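You operate a simulated robot arm through the tools that you are given. There is no shell and no other tool. Be economical: measure what you need, move in short steps, check, and stop when the job is done.

You run a simulated robot arm. Do the job below in one go: nothing can be reset, and whatever is moved stays where it is left.

JOB
Sheet the green dough down in the two steps on the gap card.
Fine: first gap, wind it through; second gap, wind it back; then lay the mat on the stone slab; no crack; guard stays shut. Hands clear of the roller. Fingers off the dough. Drop and damage nothing, leave nothing switched on.

The check looks at the end state, three seconds after you hand in, the way a careful person would. Anything else that was tipped, shoved, dropped, spilled or broken makes it a failure. Flat cloth is picked up by pressing the open fingertips on it (5 to 10 N) and closing them slowly along it; thin cloth reads only 2 to 8 mm in the jaws.

ROBOT AND FRAMES
A 6-joint arm with a two-finger parallel gripper on a trunk, on a base that drives. Base frame: it is fixed to the floor where the robot stands at the start and does not move with it; the origin is under the middle of the robot, x ahead of it, y to its left, z up. Units: mm, rad, N and s.
With the tool pointing down near the work surface it reaches from about 360 to 820 mm from the robot's upright axis, wherever it stands. Its first joint turns from -2.897 to 2.897 rad. Places, roughly: dough sheeter [600, -100, 900]; gap dial [500, -100, 1000]; grey stone slab top [600, -600, 900]; sheeter crank [400, -100, 1000]; sheeter guard [600, -100, 1000]. Payload 3.91 kg.
The tool frame sits at the grasp point between the pads (the TCP): z along the fingers, y along the line on which they close. The tips reach 30 mm beyond it. Largest opening 110 mm; finger width 20, thickness 10; the body of the gripper, 48 by 112 mm, starts 55 mm behind the TCP.
Orientation is that of the tool frame in the base frame, as [roll, pitch, yaw] about the fixed x, y, z axes, in that order (R = Rz(yaw) Ry(pitch) Rx(roll)). With the fingers straight down and closing along the base's y, the tool's x points along the base's -x, its y along +y and its z along -z.

CONTROLS
- The arm moves only by the tool servo_tool. Its argument "rows" is a list of rows, each an object (a shift or turn left out is 0, a gripper value left out holds the last) with "gripper": the gripper command, from -1 (fully open) to 1 (shut), values between in proportion; "travel": the shift along the tool's x, y, z in mm, a list of three; "angular": the turn, a rotation vector about the tool's x, y, z in rad, a list of three. In form: [{"gripper": gripper, "travel": [x, y, z], "angular": [wx, wy, wz]}, ...]. A call has 1 to 12 rows; each row is the pose to reach, as a shift and turn from the pose commanded when the call began, along the tool's axes at that moment. Rows are played at 5 a second. More than 50 mm and 0.15 rad between two rows, or a gripper value outside its range, and nothing of the call is played. A pose out of reach is approached as far as the arm can. The call stops where the force on the tool passes 70 N (or 10 N more than at its start, if that is more) or the arm is blocked; 0.2 s more then pass. Each finger travels about 45 mm/s and halts on what it meets, pressing with about 26 N; the grip force reading is that of the motor and also rises with nothing between the fingers. The clock runs only during rows and for 0.2 s after the last one: add rows that repeat a pose to give the fingers time. It gives the time, the measured TCP pose, the force on the tool (base axes), the opening and the grip force at its end, in the units of the frame above (readings bear some noise), with the torque about the TCP (base axes, N m) and any sound that the robot's microphone picked up.
- Cameras (640 x 400 px; columns grow to the right, rows downward): "scene" is now at [-4.4, 113.1, 1563.7]; the picture's right is [-0.42, -0.91, 0.00], its down [-0.48, 0.22, -0.85] and it looks along [0.77, -0.36, -0.53] (base axes); focal length 250 px, centre (320, 200). "wrist" rides on the gripper at [77, 7, -114] in the tool frame; the picture's right is [-0.09, 1.00, 0.00], its down [-0.80, -0.07, -0.59] and it looks along [-0.59, -0.05, 0.80] (tool axes); focal length 270 px, centre (320, 200). There is no depth. A picture from a camera that has moved, and an enlarged one, comes with that camera's place and axes in the base frame and with its lens. The place of the scene camera against the robot may be out by one fixed shift of up to 12 mm in any direction.
- get_image(camera): a new picture of that camera. No time passes.
- lift_body(by): slides the trunk up (or, below 0, down) by that many mm; the arm and the scene camera ride with it, the base frame stays. It gives what a move gives, with no picture.
- steer(legs): drives the robot by 1 to 6 legs, each [ahead, turn to the left] in mm and rad, along the robot's own axes; the way and the turn of a leg run together, so that a leg with both is an arc; at most 1500 mm and 3.142 rad a leg. The arm and the cameras ride along, it lands a little off, and it stops where it bumps. It gives what a move gives.
- pan_tilt(pan, tilt): turns the head with the scene camera to pan (to the left, within 2.705 rad either way) and tilt (down, from -0.506 to 1.204), counted from straight ahead of the robot. It gives what a move gives.
- inspect(camera, box): a new picture of the part [left, top, right, bottom] of that camera's present view, enlarged. No time passes.
- close_job(): hands the job in; it is judged then, once.

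Work in short steps. Places have to be worked out from the pictures, the camera data and where the tool is seen: move nearer, look again, correct. Check each grasp and each placing, and mend what went wrong. You have 120 turns and 98 pictures in all, those below and enlarged ones among them. Open the gripper and draw the arm clear of the work before you hand the job in, unless the task says otherwise; then end with one line.

The tools are called as name(argument=value, ...) on one line, values as JSON. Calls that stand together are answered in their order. servo_tool: Moves the arm, as the interface text tells. Its arguments: {"type":"object","properties":{"rows":{"type":"array"}},"required":["rows"]} The other tools are called the same way: lift_body (by) slides the trunk up or down; steer (legs) drives the base; pan_tilt (pan, tilt) turns the head that bears the scene camera; get_image (camera) takes a picture; inspect (camera, box) takes an enlarged picture of a part of a camera's view; close_job () hands the job in.

At the start:

```text
clock: 0.0
ee_pos: [386.5, -159.0, 1365.0]
orientation: [3.141, 0.001, -3.128]
ft_force: [-0.6, 0.3, 0.5]
moment: [-0.03, 0.0, -0.01]
grip_width: 110.0
finger_force: 0.2
trunk travel left (down, up): [-500.0, 110.0]
robot x, y, heading: [-1.0, 1.0, -0.002]
head pan, tilt: [-0.433, 0.555]
```

scene: 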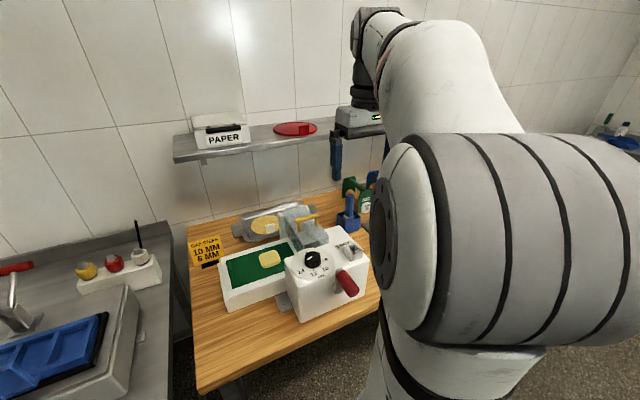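
wrist: 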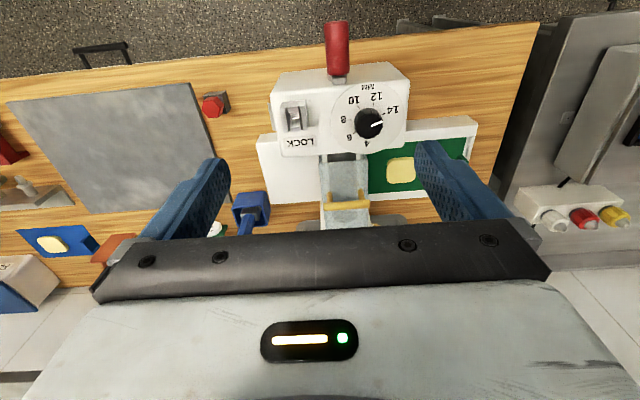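

The card appears to say 10 mm then 6 mm; the sheeter has a dial, a lock switch, and a crank. I enlarge both views to read the details.

inspect(camera="scene", box=[170, 170, 390, 330])

inspect(camera="wrist", box=[240, 10, 500, 240])

inspect(camera="wrist", box=[0, 30, 280, 300])

```text
2.50 times, centred on (280, 250) of scene
camera zoom: at [-4.4, 113.1, 1563.7], right [-0.42, -0.91, 0.0], down [-0.48, 0.22, -0.85], along [0.77, -0.36, -0.53], focal length 626 px, centre (420, 75)
```

zoom: 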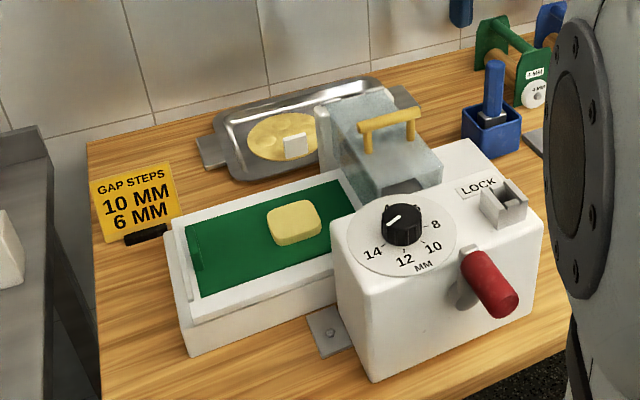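

```text
1.74 times, centred on (370, 125) of wrist
camera zoom: at [309.2, -154.2, 1479.4], right [0.07, 1.0, 0.0], down [0.8, -0.06, 0.59], along [0.59, -0.04, -0.8], focal length 470 px, centre (233, 330)
```

zoom: 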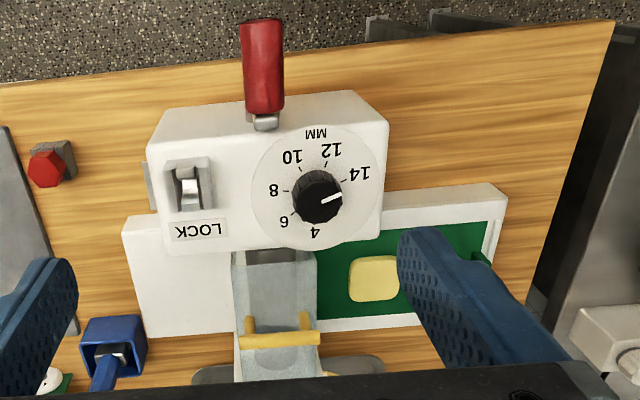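

```text
1.48 times, centred on (140, 165) of wrist
camera zoom: at [309.2, -154.2, 1479.4], right [0.07, 1.0, 0.0], down [0.8, -0.06, 0.59], along [0.59, -0.04, -0.8], focal length 400 px, centre (587, 252)
```

zoom: 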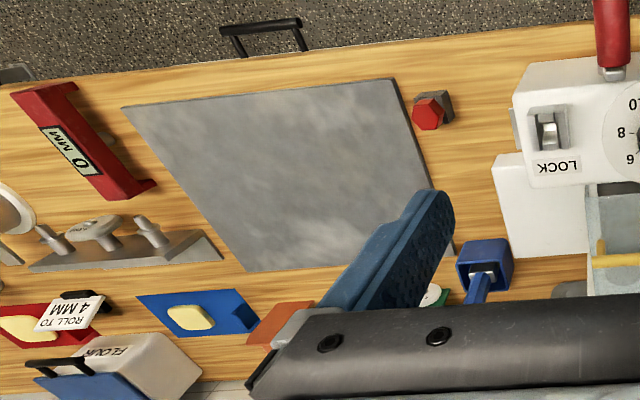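

The dial sits near (489, -80, 1020), with the pointer near 14. I lower the arm a little above and robot-side of the machine to see the lock, dial and crank closely.

servo_tool(rows=[{"gripper": -1, "travel": [9, 17, 39]}, {"travel": [18, 34, 78]}, {"travel": [27, 51, 116]}, {"travel": [36, 69, 155]}, {"travel": [36, 69, 155]}])

get_image(camera="wrist")

get_image(camera="scene")

```text
clock: 1.2
ee_pos: [350.1, -91.0, 1206.1]
orientation: [3.14, -0.001, -3.127]
ft_force: [0.2, 0.3, -0.3]
moment: [-0.02, 0.0, -0.03]
grip_width: 110.0
finger_force: 0.0
trunk travel left (down, up): [-500.0, 110.0]
robot x, y, heading: [2.4, -1.2, 0.001]
head pan, tilt: [-0.433, 0.555]
```

```text
92 pictures are left
camera wrist: at [273.9, -84.2, 1321.8], right [0.07, 1.0, 0.0], down [0.8, -0.06, 0.59], along [0.59, -0.04, -0.8], focal length 270 px, centre (320, 200)
```

wrist: 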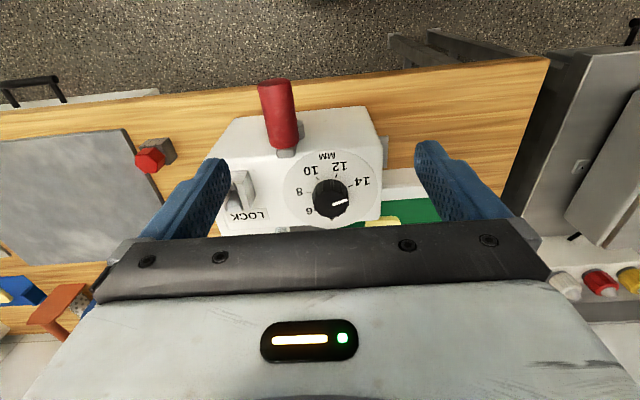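

```text
91 pictures are left
camera scene: at [-4.5, 113.1, 1563.7], right [-0.42, -0.91, 0.0], down [-0.48, 0.22, -0.85], along [0.77, -0.36, -0.53], focal length 250 px, centre (320, 200)
```

scene: 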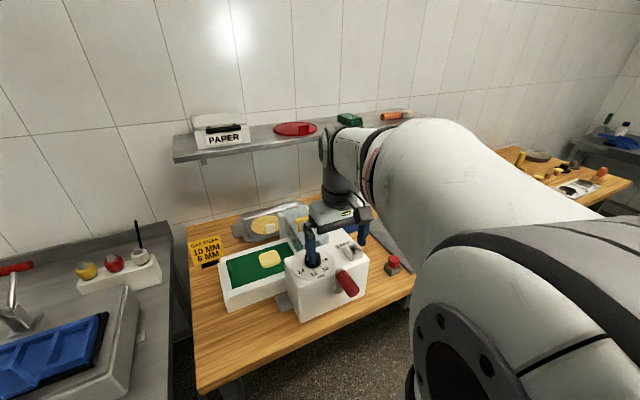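

Enlarging the controls from here.

inspect(camera="wrist", box=[200, 70, 420, 240])

inspect(camera="scene", box=[210, 200, 380, 330])

```text
2.35 times, centred on (310, 155) of wrist
camera zoom: at [273.9, -84.2, 1321.8], right [0.07, 1.0, 0.0], down [0.8, -0.06, 0.59], along [0.59, -0.04, -0.8], focal length 636 px, centre (344, 306)
```

zoom: 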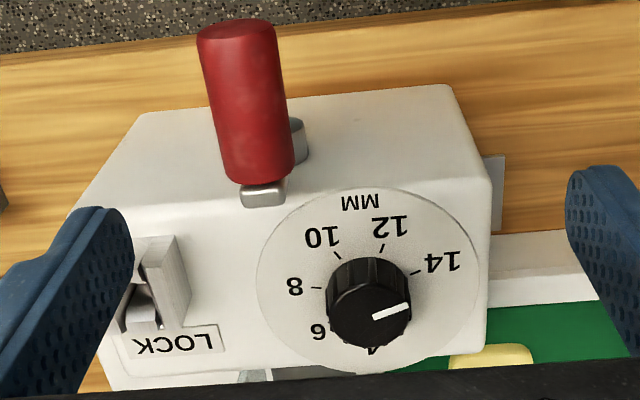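

```text
3.08 times, centred on (295, 265) of scene
camera zoom: at [-4.5, 113.1, 1563.7], right [-0.42, -0.91, 0.0], down [-0.48, 0.22, -0.85], along [0.77, -0.36, -0.53], focal length 770 px, centre (397, 0)
```

zoom: 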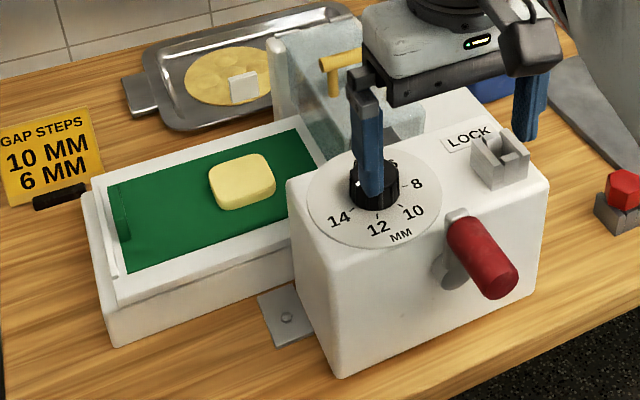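

The crank handle runs roughly along x from 338 to 408 at y≈-133, z≈1018, with its hub below at z≈964. That is too near my axis, so I back the base off 120 mm and look again.

steer(legs=[[-120, 0]])

```text
clock: 2.4
ee_pos: [230.7, -90.9, 1207.5]
orientation: [-3.14, 0.003, -3.13]
ft_force: [-1.2, 0.3, 0.7]
moment: [0.03, -0.03, 0.01]
grip_width: 110.3
finger_force: 0.2
trunk travel left (down, up): [-500.0, 110.0]
robot x, y, heading: [-118.9, -3.4, -0.001]
head pan, tilt: [-0.433, 0.555]
```

Lowering the wrist camera for an oblique view of the front face, crank and lock.

servo_tool(rows=[{"travel": [0, -15, 40]}, {"travel": [0, -30, 80]}, {"travel": [0, -45, 110]}, {"travel": [0, -45, 110]}])

get_image(camera="wrist")

inspect(camera="wrist", box=[220, 120, 420, 245])

inspect(camera="scene", box=[180, 120, 360, 240])

```text
clock: 3.4
ee_pos: [233.3, -134.2, 1097.6]
orientation: [3.141, 0.001, -3.127]
ft_force: [0.3, 0.5, 0.2]
moment: [0.02, 0.02, 0.02]
grip_width: 110.1
finger_force: 0.0
trunk travel left (down, up): [-500.0, 110.0]
robot x, y, heading: [-118.9, -2.9, 0.0]
head pan, tilt: [-0.433, 0.555]
```

```text
88 pictures are left
camera wrist: at [155.7, -127.6, 1211.3], right [0.07, 1.0, 0.0], down [0.8, -0.06, 0.59], along [0.59, -0.04, -0.8], focal length 270 px, centre (320, 200)
```

wrist: 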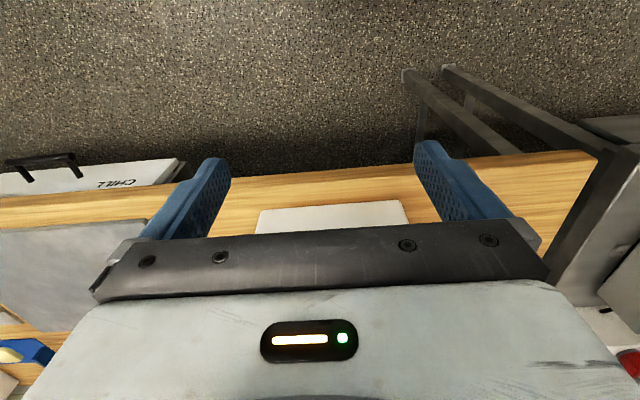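

```text
3.20 times, centred on (320, 182) of wrist
camera zoom: at [155.7, -127.6, 1211.3], right [0.07, 1.0, 0.0], down [0.8, -0.06, 0.59], along [0.59, -0.04, -0.8], focal length 865 px, centre (320, 256)
```

zoom: 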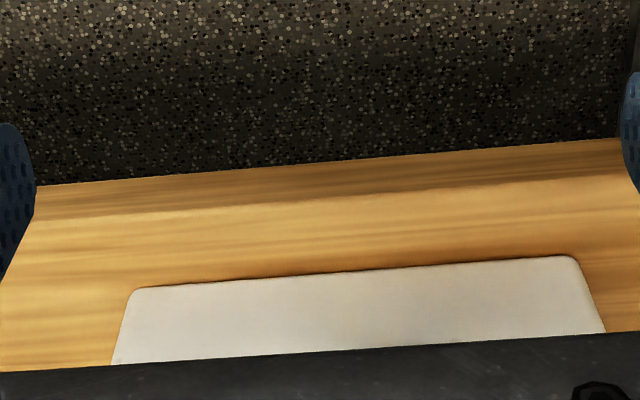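

```text
3.33 times, centred on (270, 180) of scene
camera zoom: at [-123.1, 113.2, 1563.7], right [-0.42, -0.91, 0.0], down [-0.48, 0.22, -0.85], along [0.77, -0.36, -0.53], focal length 835 px, centre (487, 267)
```

zoom: 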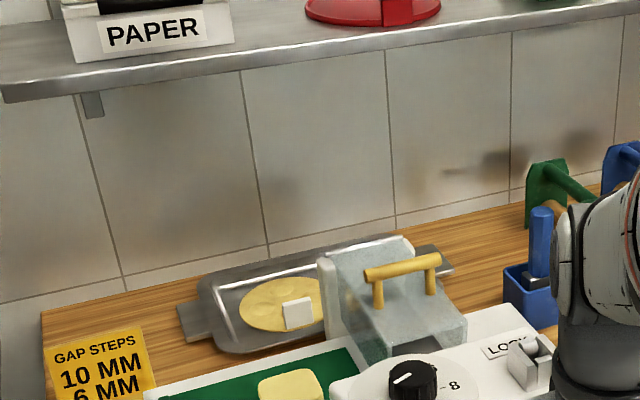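

The camera now looks under the crank; I tilt the tool forward about 0.6 rad for a frontal view.

servo_tool(rows=[{"angular": [0, -0.15, 0], "travel": [0, 0, -10]}, {"angular": [0, -0.3, 0], "travel": [0, 0, -20]}, {"angular": [0, -0.45, 0], "travel": [0, 0, -30]}, {"angular": [0, -0.6, 0], "travel": [0, 0, -40]}, {"angular": [0, -0.6, 0], "travel": [0, 0, -40]}])

get_image(camera="wrist")

```text
clock: 4.6
ee_pos: [233.0, -135.4, 1136.7]
orientation: [-3.14, 0.603, -3.129]
ft_force: [-0.1, -0.4, 0.6]
moment: [-0.03, 0.01, 0.03]
grip_width: 110.2
finger_force: 0.1
trunk travel left (down, up): [-500.0, 110.0]
robot x, y, heading: [-115.8, 2.0, 0.001]
head pan, tilt: [-0.433, 0.555]
```

```text
85 pictures are left
camera wrist: at [104.2, -129.5, 1188.1], right [0.06, 1.0, 0.05], down [0.32, -0.07, 0.94], along [0.94, -0.04, -0.33], focal length 270 px, centre (320, 200)
```

wrist: 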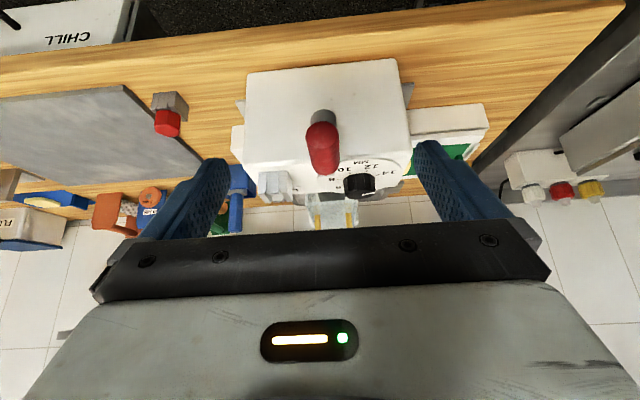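

Upside-down but frontal. Enlarging.

inspect(camera="wrist", box=[220, 50, 440, 235])

inspect(camera="wrist", box=[0, 60, 250, 250])

```text
2.16 times, centred on (330, 142) of wrist
camera zoom: at [104.2, -129.5, 1188.1], right [0.06, 1.0, 0.05], down [0.32, -0.07, 0.94], along [0.94, -0.04, -0.33], focal length 584 px, centre (298, 324)
```

zoom: 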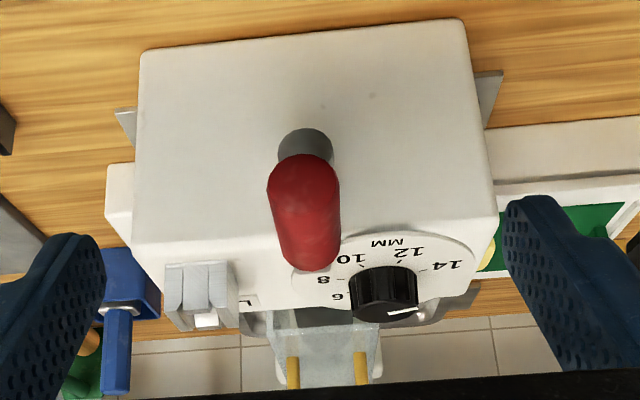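

```text
2.11 times, centred on (125, 155) of wrist
camera zoom: at [104.2, -129.5, 1188.1], right [0.06, 1.0, 0.05], down [0.32, -0.07, 0.94], along [0.94, -0.04, -0.33], focal length 569 px, centre (730, 295)
```

zoom: 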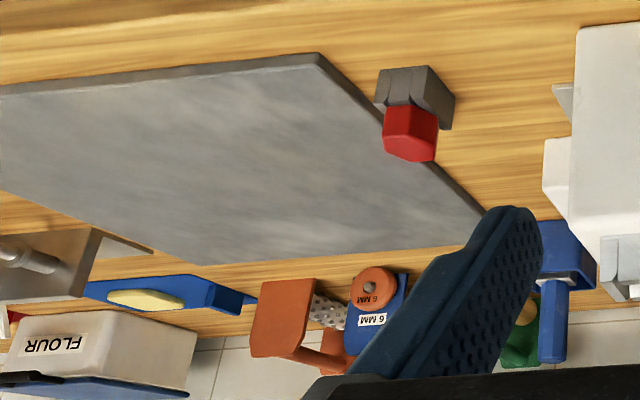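

Knob centre ≈ (484,-84,1031), crank hub ≈ (410,-132,970), handle axis ≈ z 1037. I now go above the lock for a close view before touching anything.

servo_tool(rows=[{"angular": [0, 0.15, 0], "travel": [-31, -21, 17]}, {"angular": [0, 0.3, 0], "travel": [-63, -42, 34]}, {"angular": [0, 0.45, 0], "travel": [-94, -63, 51]}, {"angular": [0, 0.6, 0], "travel": [-125, -83, 68]}, {"angular": [0, 0.6, 0], "travel": [-125, -83, 68]}])

get_image(camera="wrist")

inspect(camera="wrist", box=[230, 90, 430, 235])

```text
clock: 5.8
ee_pos: [375.1, -217.4, 1151.6]
orientation: [3.141, -0.002, -3.13]
ft_force: [0.7, -0.6, 0.3]
moment: [-0.04, 0.0, -0.01]
grip_width: 110.1
finger_force: 0.1
trunk travel left (down, up): [-500.0, 110.0]
robot x, y, heading: [-119.1, -1.2, -0.003]
head pan, tilt: [-0.433, 0.555]
```

```text
82 pictures are left
camera wrist: at [298.5, -210.6, 1266.8], right [0.08, 1.0, 0.0], down [0.8, -0.06, 0.59], along [0.59, -0.05, -0.8], focal length 270 px, centre (320, 200)
```

wrist: 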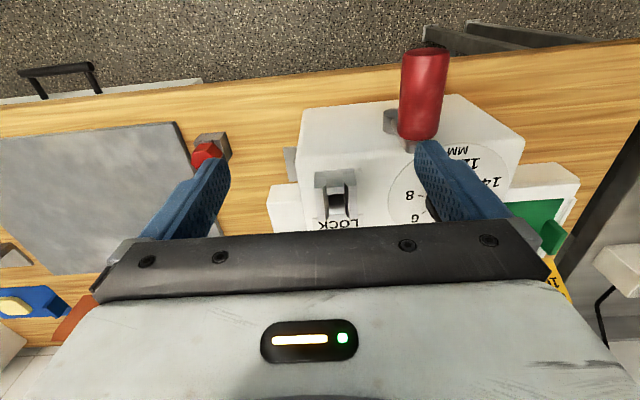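

```text
2.76 times, centred on (330, 162) of wrist
camera zoom: at [298.5, -210.6, 1266.8], right [0.08, 1.0, 0.0], down [0.8, -0.06, 0.59], along [0.59, -0.05, -0.8], focal length 746 px, centre (292, 303)
```

zoom: 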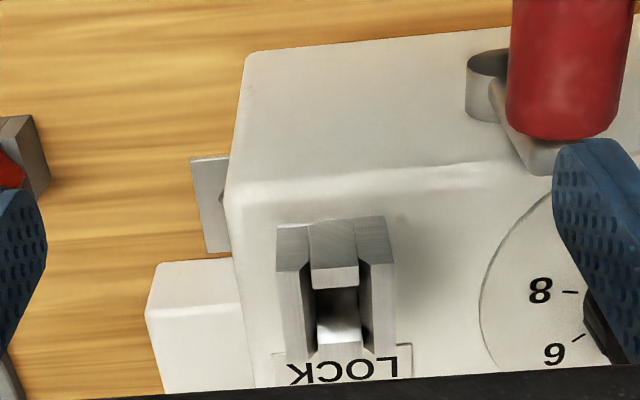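

The lock is a slot with its block drawn to the end away from the word LOCK, so it appears released. I'll go above the knob, rotated 0.9 rad clockwise, with the jaws at 70 mm.

servo_tool(rows=[{"gripper": -0.27, "travel": [-16, 19, 5], "angular": [0, 0, 0.15]}, {"travel": [-36, 44, 10], "angular": [0, 0, 0.3]}, {"travel": [-55, 67, 15], "angular": [0, 0, 0.45]}, {"travel": [-73, 89, 25], "angular": [0, 0, 0.6]}, {"travel": [-92, 112, 30], "angular": [0, 0, 0.75]}, {"travel": [-110, 134, 40], "angular": [0, 0, 0.9]}, {"travel": [-110, 134, 40], "angular": [0, 0, 0.9]}])

get_image(camera="wrist")

inspect(camera="scene", box=[180, 190, 390, 330])

```text
clock: 7.4
ee_pos: [481.9, -80.4, 1112.2]
orientation: [3.141, -0.002, 2.253]
ft_force: [0.1, -0.5, 0.4]
moment: [0.0, -0.01, -0.02]
grip_width: 70.2
finger_force: 0.1
trunk travel left (down, up): [-500.0, 110.0]
robot x, y, heading: [-115.6, -1.8, -0.002]
head pan, tilt: [-0.433, 0.555]
```

```text
80 pictures are left
camera wrist: at [439.8, -16.2, 1226.8], right [0.83, 0.56, 0.0], down [0.45, -0.67, 0.59], along [0.33, -0.49, -0.8], focal length 270 px, centre (320, 200)
```

wrist: 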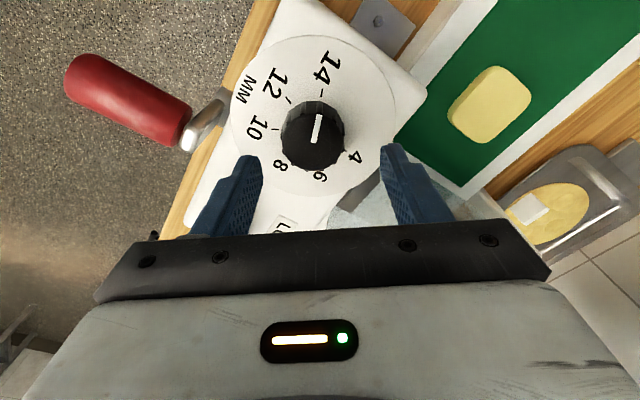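

```text
2.86 times, centred on (285, 260) of scene
camera zoom: at [-122.9, 113.3, 1563.7], right [-0.42, -0.91, 0.0], down [-0.48, 0.22, -0.85], along [0.77, -0.36, -0.53], focal length 716 px, centre (420, 29)
```

zoom: 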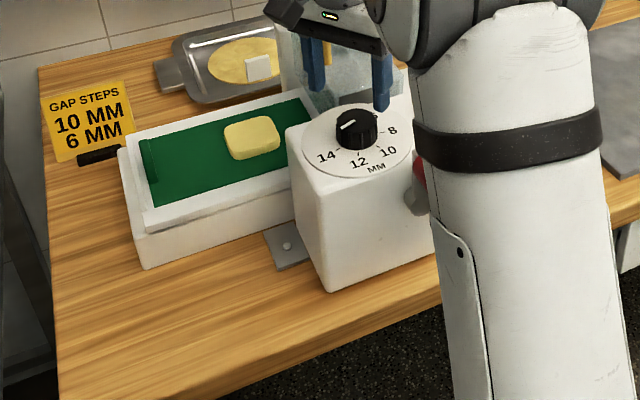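

Fitting the labels: dial centre ≈ (482,-87), 14 at ~20°, 10 at ~121°, 6 at ~221° (≈50° per 2 mm), pointer exactly on 14. I descend around the knob.

servo_tool(rows=[{"travel": [-4, -3.5, 25]}, {"travel": [-4, -3.5, 50]}, {"travel": [-4, -3.5, 64]}, {"travel": [-4, -3.5, 64]}])

get_image(camera="wrist")

```text
clock: 8.5
ee_pos: [485.8, -87.7, 1058.5]
orientation: [3.129, 0.018, 2.255]
ft_force: [-7.3, 5.2, 25.9]
moment: [-0.3, 1.23, -0.44]
grip_width: 71.3
finger_force: 1.3
trunk travel left (down, up): [-500.0, 110.0]
robot x, y, heading: [-117.3, -4.9, -0.006]
head pan, tilt: [-0.433, 0.555]
stopped in row 4: the force on the tool passed its limit at 71 N (the readings are from after the stop); the commanded pose is now the measured one
```

```text
78 pictures are left
camera wrist: at [438.4, -21.9, 1171.7], right [0.83, 0.56, 0.01], down [0.44, -0.66, 0.61], along [0.35, -0.5, -0.79], focal length 270 px, centre (320, 200)
```

wrist: 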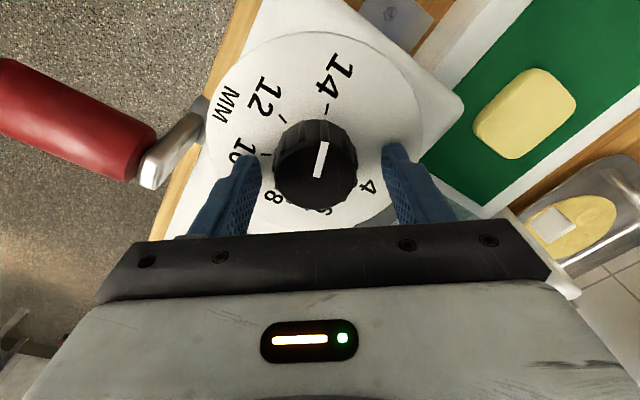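

The tip touched the dial face, so it lies at z≈1026 and the knob top at ≈1050; nothing moved. I rise 3 mm, level and re-centre, then close on the knob.

servo_tool(rows=[{"travel": [0, 0, -3], "angular": [0.0126, 0.018, 0]}, {"travel": [5.5, -2, -3], "angular": [0.0126, 0.018, 0]}, {"travel": [5.5, -2, -3], "angular": [0.0126, 0.018, 0], "gripper": 0.3}, {"travel": [5.5, -2, -3], "angular": [0.0126, 0.018, 0], "gripper": 0.3}, {"travel": [5.5, -2, -3], "angular": [0.0126, 0.018, 0], "gripper": 0.3}])

get_image(camera="wrist")

```text
clock: 9.7
ee_pos: [479.3, -84.6, 1058.6]
orientation: [-3.138, -0.003, 2.253]
ft_force: [1.9, 3.8, 17.6]
moment: [0.46, -0.7, 0.09]
grip_width: 47.7
finger_force: 39.6
trunk travel left (down, up): [-500.0, 110.0]
robot x, y, heading: [-118.0, 2.7, -0.007]
head pan, tilt: [-0.433, 0.555]
```

```text
77 pictures are left
camera wrist: at [436.8, -20.7, 1172.8], right [0.83, 0.56, 0.0], down [0.45, -0.67, 0.59], along [0.33, -0.49, -0.81], focal length 270 px, centre (320, 200)
```

wrist: 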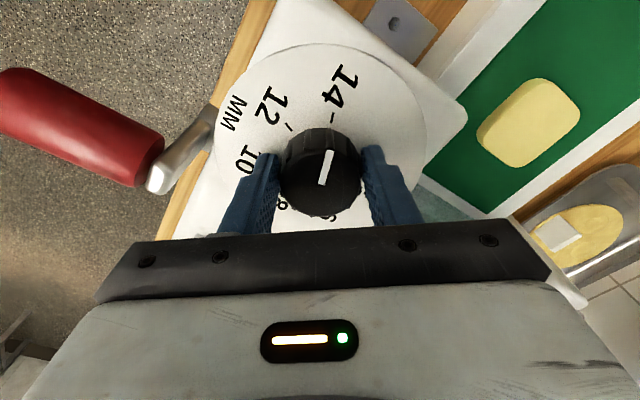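

Gripped at 47.7 mm. I ease up 2 mm and start turning counter-clockwise (toward 12) as a small test, watching the torque.

servo_tool(rows=[{"travel": [0, 0, -2]}, {"travel": [0, 0, -2], "angular": [0, 0, -0.07]}, {"travel": [0, 0, -2], "angular": [0, 0, -0.14]}, {"travel": [0, 0, -2], "angular": [0, 0, -0.21]}, {"travel": [0, 0, -2], "angular": [0, 0, -0.21]}])

get_image(camera="wrist")

```text
clock: 10.9
ee_pos: [478.4, -85.0, 1058.6]
orientation: [-3.135, -0.008, 2.466]
ft_force: [-11.8, 2.9, -8.0]
moment: [-0.4, 0.53, 0.0]
grip_width: 47.3
finger_force: 45.1
trunk travel left (down, up): [-500.0, 110.0]
robot x, y, heading: [-117.9, -4.3, -0.004]
head pan, tilt: [-0.433, 0.555]
```

```text
76 pictures are left
camera wrist: at [424.9, -31.6, 1173.4], right [0.69, 0.72, -0.01], down [0.59, -0.56, 0.59], along [0.42, -0.41, -0.81], focal length 270 px, centre (320, 200)
```

wrist: 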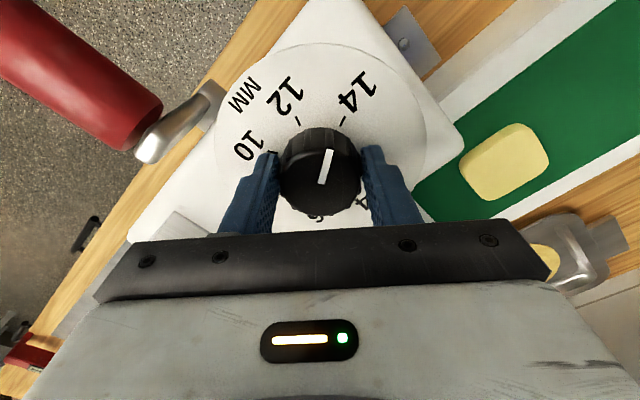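

The knob turns freely with the gripper. I carry on about 1.5 rad more, toward 10.

servo_tool(rows=[{"angular": [0, 0, -0.14]}, {"angular": [0, 0, -0.28]}, {"angular": [0, 0, -0.42]}, {"angular": [0, 0, -0.56]}, {"angular": [0, 0, -0.7]}, {"angular": [0, 0, -0.84]}, {"angular": [0, 0, -0.98]}, {"angular": [0, 0, -1.12]}, {"angular": [0, 0, -1.26]}, {"angular": [0, 0, -1.4]}, {"angular": [0, 0, -1.5]}, {"angular": [0, 0, -1.5]}])

inspect(camera="wrist", box=[210, 20, 430, 240])

```text
clock: 13.5
ee_pos: [481.0, -87.8, 1059.9]
orientation: [3.136, -0.003, -2.318]
ft_force: [-14.7, -10.0, -17.6]
moment: [-0.37, 0.5, -0.02]
grip_width: 46.7
finger_force: 45.3
trunk travel left (down, up): [-500.0, 110.0]
robot x, y, heading: [-117.4, -2.4, -0.001]
head pan, tilt: [-0.433, 0.555]
```

```text
1.82 times, centred on (320, 130) of wrist
camera zoom: at [424.8, -138.4, 1174.3], right [-0.67, 0.74, 0.01], down [0.6, 0.54, 0.59], along [0.44, 0.4, -0.81], focal length 491 px, centre (320, 327)
```

zoom: 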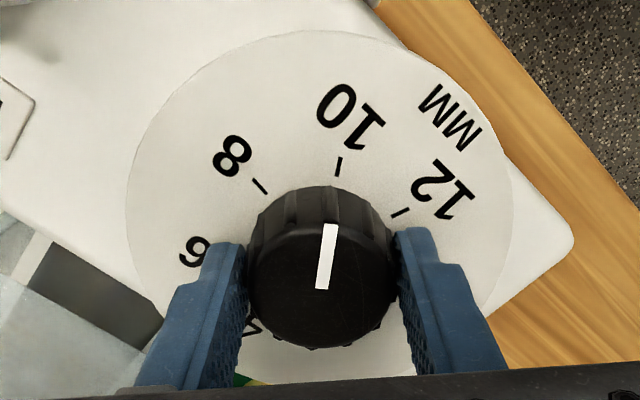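

Pointer is close to 10, maybe a few degrees past. I release, rise and view it from straighter above to judge exactly.

servo_tool(rows=[{"gripper": -0.1}, {"gripper": -0.27}, {"gripper": -0.27}, {"gripper": -0.27, "travel": [-30, 0, -30]}, {"gripper": -0.27, "travel": [-60, 0, -50], "angular": [0, 0.15, 0]}, {"gripper": -0.27, "travel": [-90, 0, -60], "angular": [0, 0.3, 0]}, {"gripper": -0.27, "travel": [-120, 0, -70], "angular": [0, 0.45, 0]}, {"gripper": -0.27, "travel": [-140, 0, -70], "angular": [0, 0.6, 0]}, {"gripper": -0.27, "travel": [-140, 0, -70], "angular": [0, 0.6, 0]}])

get_image(camera="wrist")

```text
clock: 15.5
ee_pos: [576.3, 16.8, 1129.9]
orientation: [3.135, -0.606, -2.316]
ft_force: [0.2, 1.1, -0.1]
moment: [-0.01, 0.0, -0.03]
grip_width: 70.0
finger_force: 0.1
trunk travel left (down, up): [-500.0, 110.0]
robot x, y, heading: [-120.4, -0.8, -0.006]
head pan, tilt: [-0.433, 0.555]
```

```text
74 pictures are left
camera wrist: at [573.9, 22.0, 1268.0], right [-0.68, 0.73, -0.04], down [0.73, 0.68, 0.03], along [0.06, -0.01, -1.0], focal length 270 px, centre (320, 200)
```

wrist: 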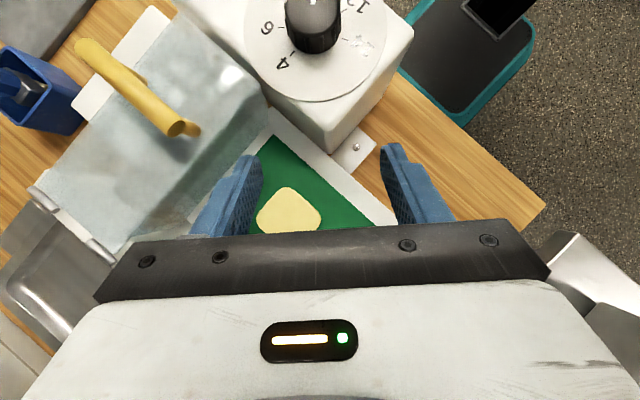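

Camera is now looking vertically but too far over; I shift back so the knob sits mid-view.

servo_tool(rows=[{"travel": [32, -5, 22]}, {"travel": [64, -9.5, 44]}, {"travel": [64, -9.5, 44]}])

inspect(camera="wrist", box=[210, 20, 430, 235])

```text
clock: 16.3
ee_pos: [532.8, -45.7, 1129.4]
orientation: [3.134, -0.602, -2.316]
ft_force: [0.4, -0.3, 0.0]
moment: [0.0, -0.02, -0.02]
grip_width: 69.9
finger_force: 0.1
trunk travel left (down, up): [-500.0, 110.0]
robot x, y, heading: [-115.9, 1.0, -0.001]
head pan, tilt: [-0.433, 0.555]
```

```text
1.86 times, centred on (320, 128) of wrist
camera zoom: at [530.0, -40.0, 1268.1], right [-0.68, 0.73, -0.04], down [0.73, 0.68, 0.03], along [0.05, -0.01, -1.0], focal length 503 px, centre (320, 335)
```

zoom: 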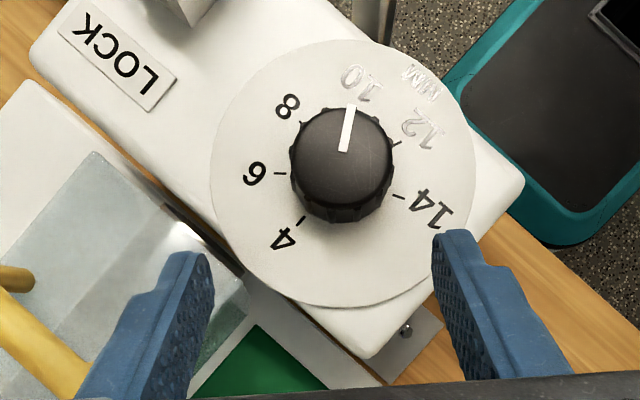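

Ticks are 50° apart with 10 at ≈77.5° in this view; pointer reads ≈80°. I zoom in tighter to see if a correction matters.

inspect(camera="wrist", box=[280, 50, 380, 130])

```text
5.00 times, centred on (330, 90) of wrist
camera zoom: at [530.0, -40.0, 1268.1], right [-0.68, 0.73, -0.04], down [0.73, 0.68, 0.03], along [0.05, -0.01, -1.0], focal length 1351 px, centre (270, 750)
```

zoom: 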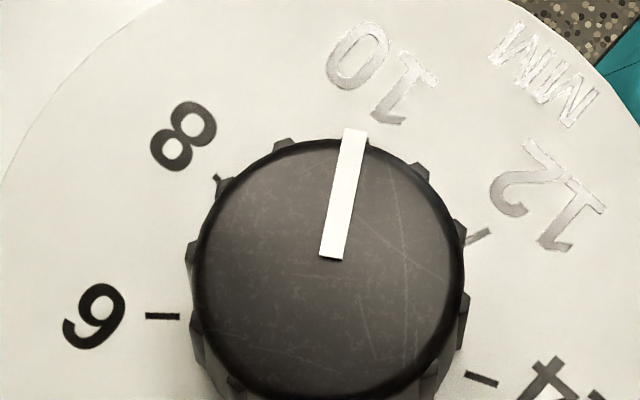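

The dial is on 10 within about 1–2°. Next the crank: handle axis ≈ y -133, z ≈1040, x 338–400. I level the tool and move above the handle's outer part.

servo_tool(rows=[{"gripper": -0.27, "travel": [31, 15, 21], "angular": [0, -0.15, 0]}, {"travel": [61, 30, 42], "angular": [0, -0.3, 0]}, {"travel": [92, 44, 64], "angular": [0, -0.45, 0]}, {"travel": [122, 59, 85], "angular": [0, -0.6, 0]}, {"travel": [153, 74, 106], "angular": [0, -0.6, 0]}, {"travel": [153, 74, 106], "angular": [0, -0.6, 0]}])

servo_tool(rows=[{"angular": [0, 0, 0.14]}, {"angular": [0, 0, 0.28]}, {"angular": [0, 0, 0.42]}, {"angular": [0, 0, 0.56]}, {"angular": [0, 0, 0.7]}, {"angular": [0, 0, 0.82]}, {"angular": [0, 0, 0.82]}])

get_image(camera="wrist")

get_image(camera="scene")

```text
clock: 17.7
ee_pos: [350.7, -131.7, 1129.2]
orientation: [3.138, -0.003, -2.318]
ft_force: [0.6, -0.6, -0.6]
moment: [0.01, -0.02, 0.0]
grip_width: 70.1
finger_force: 0.0
trunk travel left (down, up): [-500.0, 110.0]
robot x, y, heading: [-117.3, -3.4, 0.001]
head pan, tilt: [-0.433, 0.555]
```

```text
clock: 19.3
ee_pos: [350.2, -132.9, 1129.5]
orientation: [3.139, -0.007, -3.14]
ft_force: [-0.6, 0.3, 0.1]
moment: [-0.04, 0.03, 0.01]
grip_width: 69.9
finger_force: 0.1
trunk travel left (down, up): [-500.0, 110.0]
robot x, y, heading: [-114.3, 2.6, 0.003]
head pan, tilt: [-0.433, 0.555]
```

```text
71 pictures are left
camera wrist: at [274.3, -125.6, 1244.0], right [0.09, 1.0, 0.0], down [0.8, -0.07, 0.59], along [0.59, -0.05, -0.81], focal length 270 px, centre (320, 200)
```

wrist: 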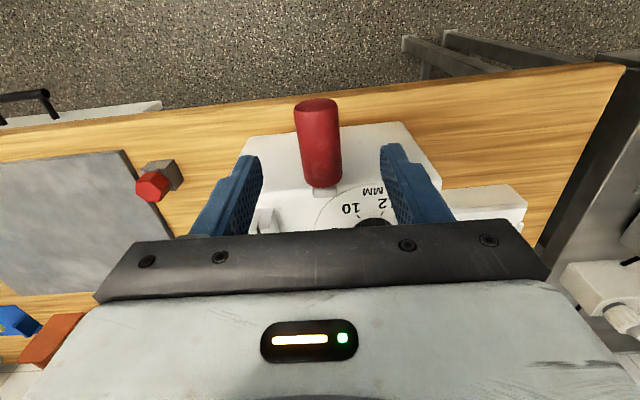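

```text
70 pictures are left
camera scene: at [-122.8, 113.2, 1563.7], right [-0.42, -0.91, 0.0], down [-0.48, 0.22, -0.85], along [0.77, -0.36, -0.53], focal length 250 px, centre (320, 200)
```

scene: 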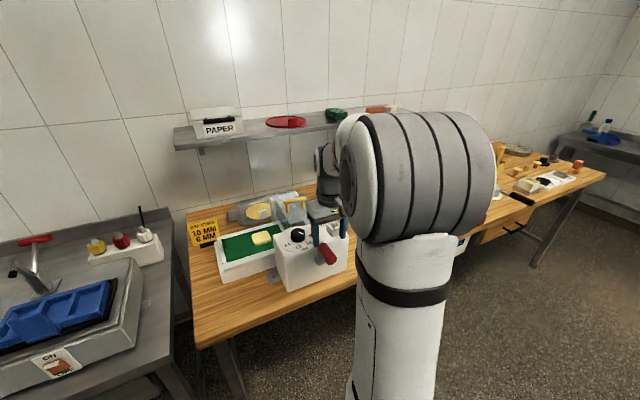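

Handle is centred between the jaws at y≈-133. I descend and close on it.

servo_tool(rows=[{"travel": [0, 0, 40]}, {"travel": [0, 0, 81]}, {"travel": [0, 0, 81]}, {"travel": [0, 0, 81], "gripper": 0.6}, {"travel": [0, 0, 81], "gripper": 0.6}, {"travel": [0, 0, 81], "gripper": 0.6}])

get_image(camera="wrist")

```text
clock: 20.7
ee_pos: [350.1, -134.2, 1047.7]
orientation: [3.14, -0.005, -3.138]
ft_force: [0.2, -11.8, -0.2]
moment: [-0.06, -0.02, 0.48]
grip_width: 33.9
finger_force: 36.3
trunk travel left (down, up): [-500.0, 110.0]
robot x, y, heading: [-119.6, -1.4, -0.002]
head pan, tilt: [-0.433, 0.555]
```

```text
69 pictures are left
camera wrist: at [273.5, -127.8, 1162.6], right [0.08, 1.0, 0.0], down [0.8, -0.07, 0.59], along [0.59, -0.05, -0.81], focal length 270 px, centre (320, 200)
```

wrist: 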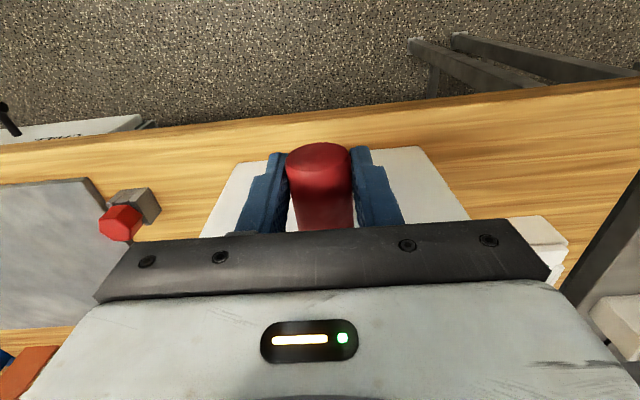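

Handle is held (33.9 mm). I try a first 40° clockwise (toward -y) with assumed crank radius 55 mm and read the forces.

servo_tool(rows=[{"travel": [0, -9.5, 0.8]}, {"travel": [0, -18.8, 3.3]}, {"travel": [0, -27.5, 7.4]}, {"travel": [0, -35.4, 12.9]}, {"travel": [0, -35.4, 12.9]}])

inspect(camera="scene", box=[180, 180, 380, 310])

```text
clock: 21.9
ee_pos: [350.4, -170.2, 1037.6]
orientation: [-3.141, -0.003, -3.137]
ft_force: [9.7, -17.2, 25.2]
moment: [-0.12, -0.11, 1.01]
grip_width: 33.6
finger_force: 45.5
trunk travel left (down, up): [-500.0, 110.0]
robot x, y, heading: [-117.6, -2.1, 0.003]
head pan, tilt: [-0.433, 0.555]
```

```text
3.08 times, centred on (280, 245) of scene
camera zoom: at [-123.1, 111.4, 1564.0], right [-0.42, -0.91, 0.0], down [-0.48, 0.22, -0.85], along [0.77, -0.36, -0.53], focal length 770 px, centre (443, 62)
```

zoom: 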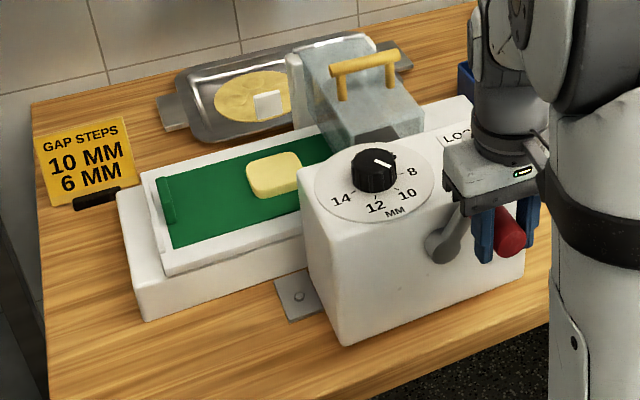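

The mat is feeding into the roller — right direction. The path fits radius ≈68 mm about a pivot at z≈971. The handle overhangs the table's front edge, so the low part of the orbit is clear. I continue to about 95°.

servo_tool(rows=[{"travel": [0, -12, 7]}, {"travel": [0, -19.6, 16.1]}, {"travel": [0, -25.5, 26.4]}, {"travel": [0, -29.6, 37.5]}, {"travel": [0, -31.6, 49.2]}, {"travel": [0, -31.6, 61]}, {"travel": [0, -31.6, 61]}])

inspect(camera="scene", box=[180, 180, 380, 310])

```text
clock: 23.5
ee_pos: [351.6, -198.9, 972.0]
orientation: [3.138, -0.01, -3.138]
ft_force: [16.2, 4.1, -0.8]
moment: [0.01, 0.13, 0.86]
grip_width: 33.6
finger_force: 44.7
trunk travel left (down, up): [-500.0, 110.0]
robot x, y, heading: [-115.2, -1.9, -0.002]
head pan, tilt: [-0.433, 0.555]
```

```text
3.08 times, centred on (280, 245) of scene
camera zoom: at [-120.2, 113.7, 1563.6], right [-0.42, -0.91, 0.0], down [-0.48, 0.22, -0.85], along [0.77, -0.36, -0.53], focal length 770 px, centre (443, 62)
```

zoom: 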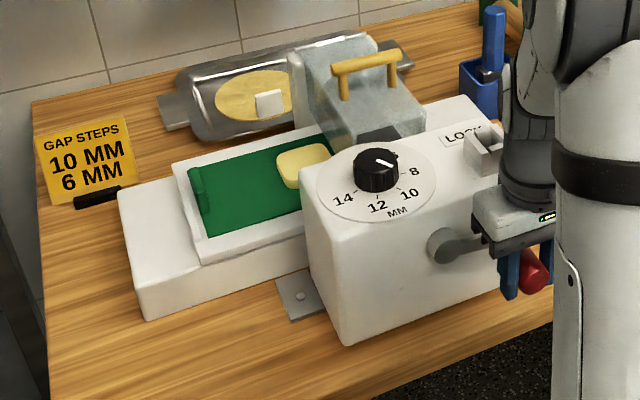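

The tray carries the mat along nicely and forces are low. Continue around the bottom to 185°.

servo_tool(rows=[{"travel": [0, 3.5, 12.1]}, {"travel": [0, 7.5, 23.1]}, {"travel": [0, 13.3, 33.2]}, {"travel": [0, 20.8, 42.2]}, {"travel": [0, 29.8, 49.7]}, {"travel": [0, 39.9, 55.5]}, {"travel": [0, 50.9, 59.5]}, {"travel": [0, 62.4, 61.5]}, {"travel": [0, 74, 61.5]}, {"travel": [0, 74, 61.5]}])

inspect(camera="scene", box=[180, 180, 380, 310])

```text
clock: 25.7
ee_pos: [347.7, -124.7, 912.4]
orientation: [3.138, -0.003, -3.138]
ft_force: [4.1, -6.8, 35.3]
moment: [0.05, -0.2, 0.99]
grip_width: 33.4
finger_force: 44.2
trunk travel left (down, up): [-500.0, 110.0]
robot x, y, heading: [-117.9, 0.2, -0.008]
head pan, tilt: [-0.433, 0.555]
```

```text
3.08 times, centred on (280, 245) of scene
camera zoom: at [-125.3, 113.0, 1563.8], right [-0.42, -0.91, 0.0], down [-0.48, 0.22, -0.85], along [0.77, -0.36, -0.53], focal length 770 px, centre (443, 62)
```

zoom: 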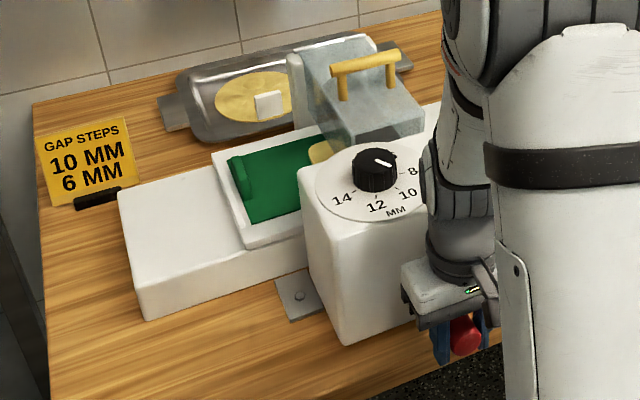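

The dough is entering the roller. The path centre refines to (y -133, z 981.6) with radius 66; I go on to 295°.

servo_tool(rows=[{"travel": [0, 11.3, -5.5]}, {"travel": [0, 22.1, -9.5]}, {"travel": [0, 32.1, -15.2]}, {"travel": [0, 40.9, -22.6]}, {"travel": [0, 48.3, -31.4]}, {"travel": [0, 54, -41.4]}, {"travel": [0, 58, -52.2]}, {"travel": [0, 59.9, -63.5]}, {"travel": [0, 59.9, -75.1]}, {"travel": [0, 58, -86.4]}, {"travel": [0, 54, -97.2]}, {"travel": [0, 54, -97.2]}])

inspect(camera="scene", box=[180, 180, 380, 310])

```text
clock: 28.3
ee_pos: [348.9, -77.8, 1007.9]
orientation: [3.136, -0.012, -3.136]
ft_force: [-18.3, -48.2, -28.1]
moment: [-0.1, 0.26, 0.66]
grip_width: 33.5
finger_force: 45.2
trunk travel left (down, up): [-500.0, 110.0]
robot x, y, heading: [-117.7, -0.2, -0.003]
head pan, tilt: [-0.433, 0.555]
```

```text
3.08 times, centred on (280, 245) of scene
camera zoom: at [-123.3, 105.9, 1564.0], right [-0.42, -0.91, 0.0], down [-0.48, 0.23, -0.85], along [0.77, -0.36, -0.53], focal length 770 px, centre (443, 62)
```

zoom: 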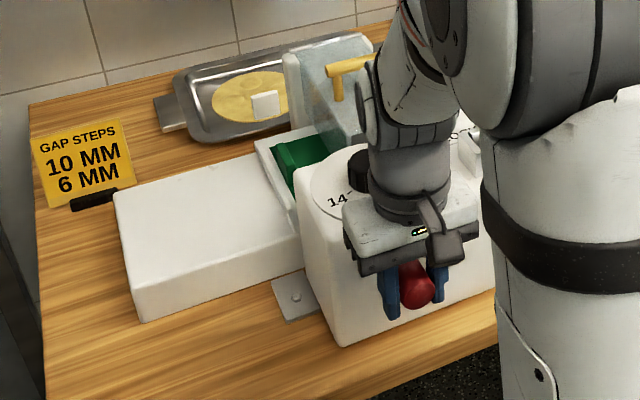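

Side force shows my centre is about 3 mm off in y; I correct to (−136.5, 980.5), R 65, and complete the first turn a bit past the top.

servo_tool(rows=[{"travel": [0, -7, -3.5]}, {"travel": [0, -13.5, -12.8]}, {"travel": [0, -21.5, -20.8]}, {"travel": [0, -30.8, -27.3]}, {"travel": [0, -41.1, -32.1]}, {"travel": [0, -52, -35]}, {"travel": [0, -63.3, -36]}, {"travel": [0, -74.6, -35]}, {"travel": [0, -85.5, -32.1]}, {"travel": [0, -85.5, -32.1]}])

get_image(camera="scene")

```text
clock: 30.3
ee_pos: [350.5, -141.9, 1044.7]
orientation: [3.129, -0.007, -3.134]
ft_force: [4.3, 38.2, 3.4]
moment: [0.26, -0.7, 0.74]
grip_width: 33.7
finger_force: 44.4
trunk travel left (down, up): [-500.0, 110.0]
robot x, y, heading: [-121.4, -1.5, -0.006]
head pan, tilt: [-0.433, 0.555]
stopped in row 9: the force on the tool passed its limit at 82 N (the readings are from after the stop); the commanded pose is now the measured one
```

```text
64 pictures are left
camera scene: at [-122.4, 120.1, 1563.9], right [-0.42, -0.91, 0.0], down [-0.48, 0.22, -0.85], along [0.77, -0.36, -0.53], focal length 250 px, centre (320, 200)
```

scene: 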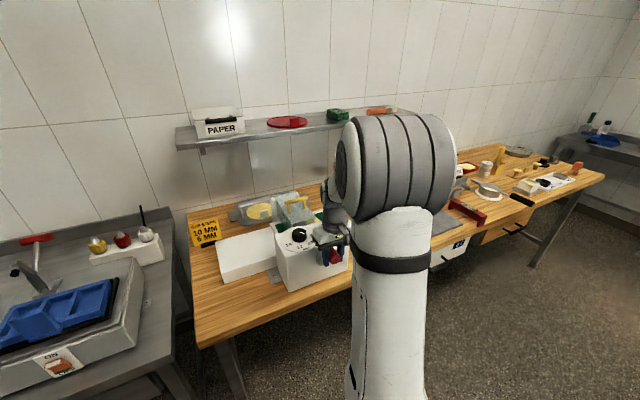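

A firm stop just past one full turn — the tray's end of travel. I ease off the force, release the handle upward and look at the out-feed side.

servo_tool(rows=[{"travel": [0, 4, 0]}, {"travel": [0, 4, 0], "gripper": 0}, {"travel": [0, 4, 0], "gripper": -0.27}, {"travel": [0, 4, 0], "gripper": -0.27}, {"travel": [0, 4, -40]}, {"travel": [10, 4, -80]}, {"travel": [10, -40, -120]}, {"travel": [10, -80, -160]}, {"travel": [10, -120, -160]}, {"travel": [10, -120, -160]}])

get_image(camera="wrist")

inspect(camera="scene", box=[180, 180, 380, 310])

```text
refused: row 7 steps farther than a row can; nothing moved
```

```text
63 pictures are left
camera wrist: at [274.4, -135.7, 1159.9], right [0.08, 1.0, 0.01], down [0.81, -0.07, 0.59], along [0.58, -0.04, -0.81], focal length 270 px, centre (320, 200)
```

wrist: 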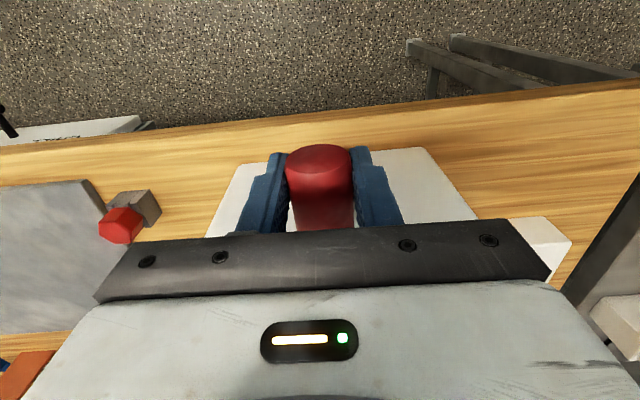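

```text
3.08 times, centred on (280, 245) of scene
camera zoom: at [-122.4, 120.1, 1563.9], right [-0.42, -0.91, 0.0], down [-0.48, 0.22, -0.85], along [0.77, -0.36, -0.53], focal length 770 px, centre (443, 62)
```

zoom: 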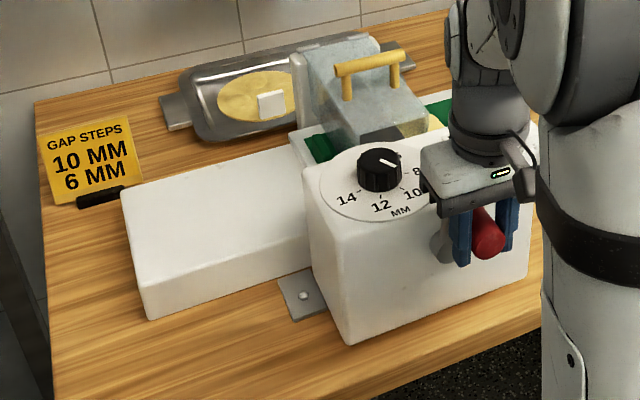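

One row was too big a step; repeated with smaller steps.

servo_tool(rows=[{"travel": [0, 4, 0]}, {"travel": [0, 4, 0], "gripper": 0}, {"travel": [0, 4, 0], "gripper": -0.27}, {"travel": [0, 4, 0], "gripper": -0.27}, {"travel": [0, 4, -40]}, {"travel": [10, 4, -80]}, {"travel": [10, -25, -115]}, {"travel": [10, -60, -140]}, {"travel": [10, -100, -150]}, {"travel": [10, -100, -150]}])

get_image(camera="wrist")

inspect(camera="scene", box=[180, 170, 400, 310])

```text
clock: 32.5
ee_pos: [343.4, -248.9, 1191.5]
orientation: [3.129, -0.008, -3.137]
ft_force: [-0.4, -0.4, -0.2]
moment: [0.02, 0.04, -0.01]
grip_width: 70.0
finger_force: 0.1
trunk travel left (down, up): [-500.0, 110.0]
robot x, y, heading: [-116.2, 0.1, -0.003]
head pan, tilt: [-0.433, 0.555]
```

```text
61 pictures are left
camera wrist: at [267.3, -244.1, 1307.1], right [0.08, 1.0, 0.01], down [0.81, -0.07, 0.59], along [0.59, -0.04, -0.81], focal length 270 px, centre (320, 200)
```

wrist: 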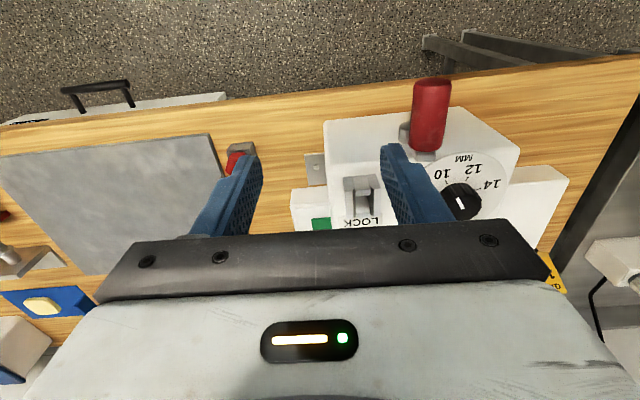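

```text
2.86 times, centred on (290, 240) of scene
camera zoom: at [-122.9, 113.1, 1563.7], right [-0.42, -0.91, 0.0], down [-0.48, 0.22, -0.85], along [0.77, -0.36, -0.53], focal length 716 px, centre (406, 86)
```

zoom: 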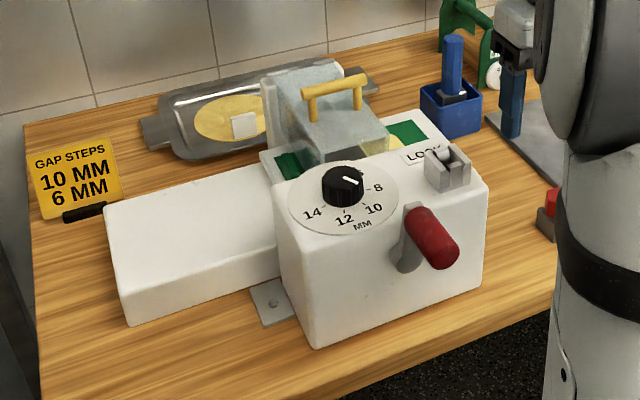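

The tray seems to be at the far end with dough just at the guard exit. I move in above that side to verify.

servo_tool(rows=[{"travel": [-40, 15, 0], "gripper": -1}, {"travel": [-80, 30, 0]}, {"travel": [-100, 40, 0]}, {"travel": [-100, 40, 0]}])

inspect(camera="wrist", box=[190, 80, 450, 240])

```text
clock: 33.5
ee_pos: [442.4, -208.1, 1192.6]
orientation: [3.128, -0.01, -3.137]
ft_force: [0.2, -0.1, 0.0]
moment: [0.02, 0.01, 0.03]
grip_width: 110.1
finger_force: 0.2
trunk travel left (down, up): [-500.0, 110.0]
robot x, y, heading: [-121.4, -2.2, -0.005]
head pan, tilt: [-0.433, 0.555]
```

```text
2.46 times, centred on (320, 160) of wrist
camera zoom: at [366.1, -203.1, 1308.6], right [0.08, 1.0, 0.01], down [0.81, -0.08, 0.59], along [0.59, -0.04, -0.81], focal length 665 px, centre (320, 298)
```

zoom: 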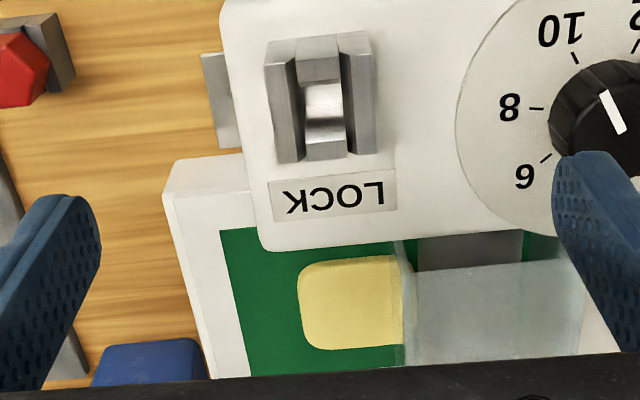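

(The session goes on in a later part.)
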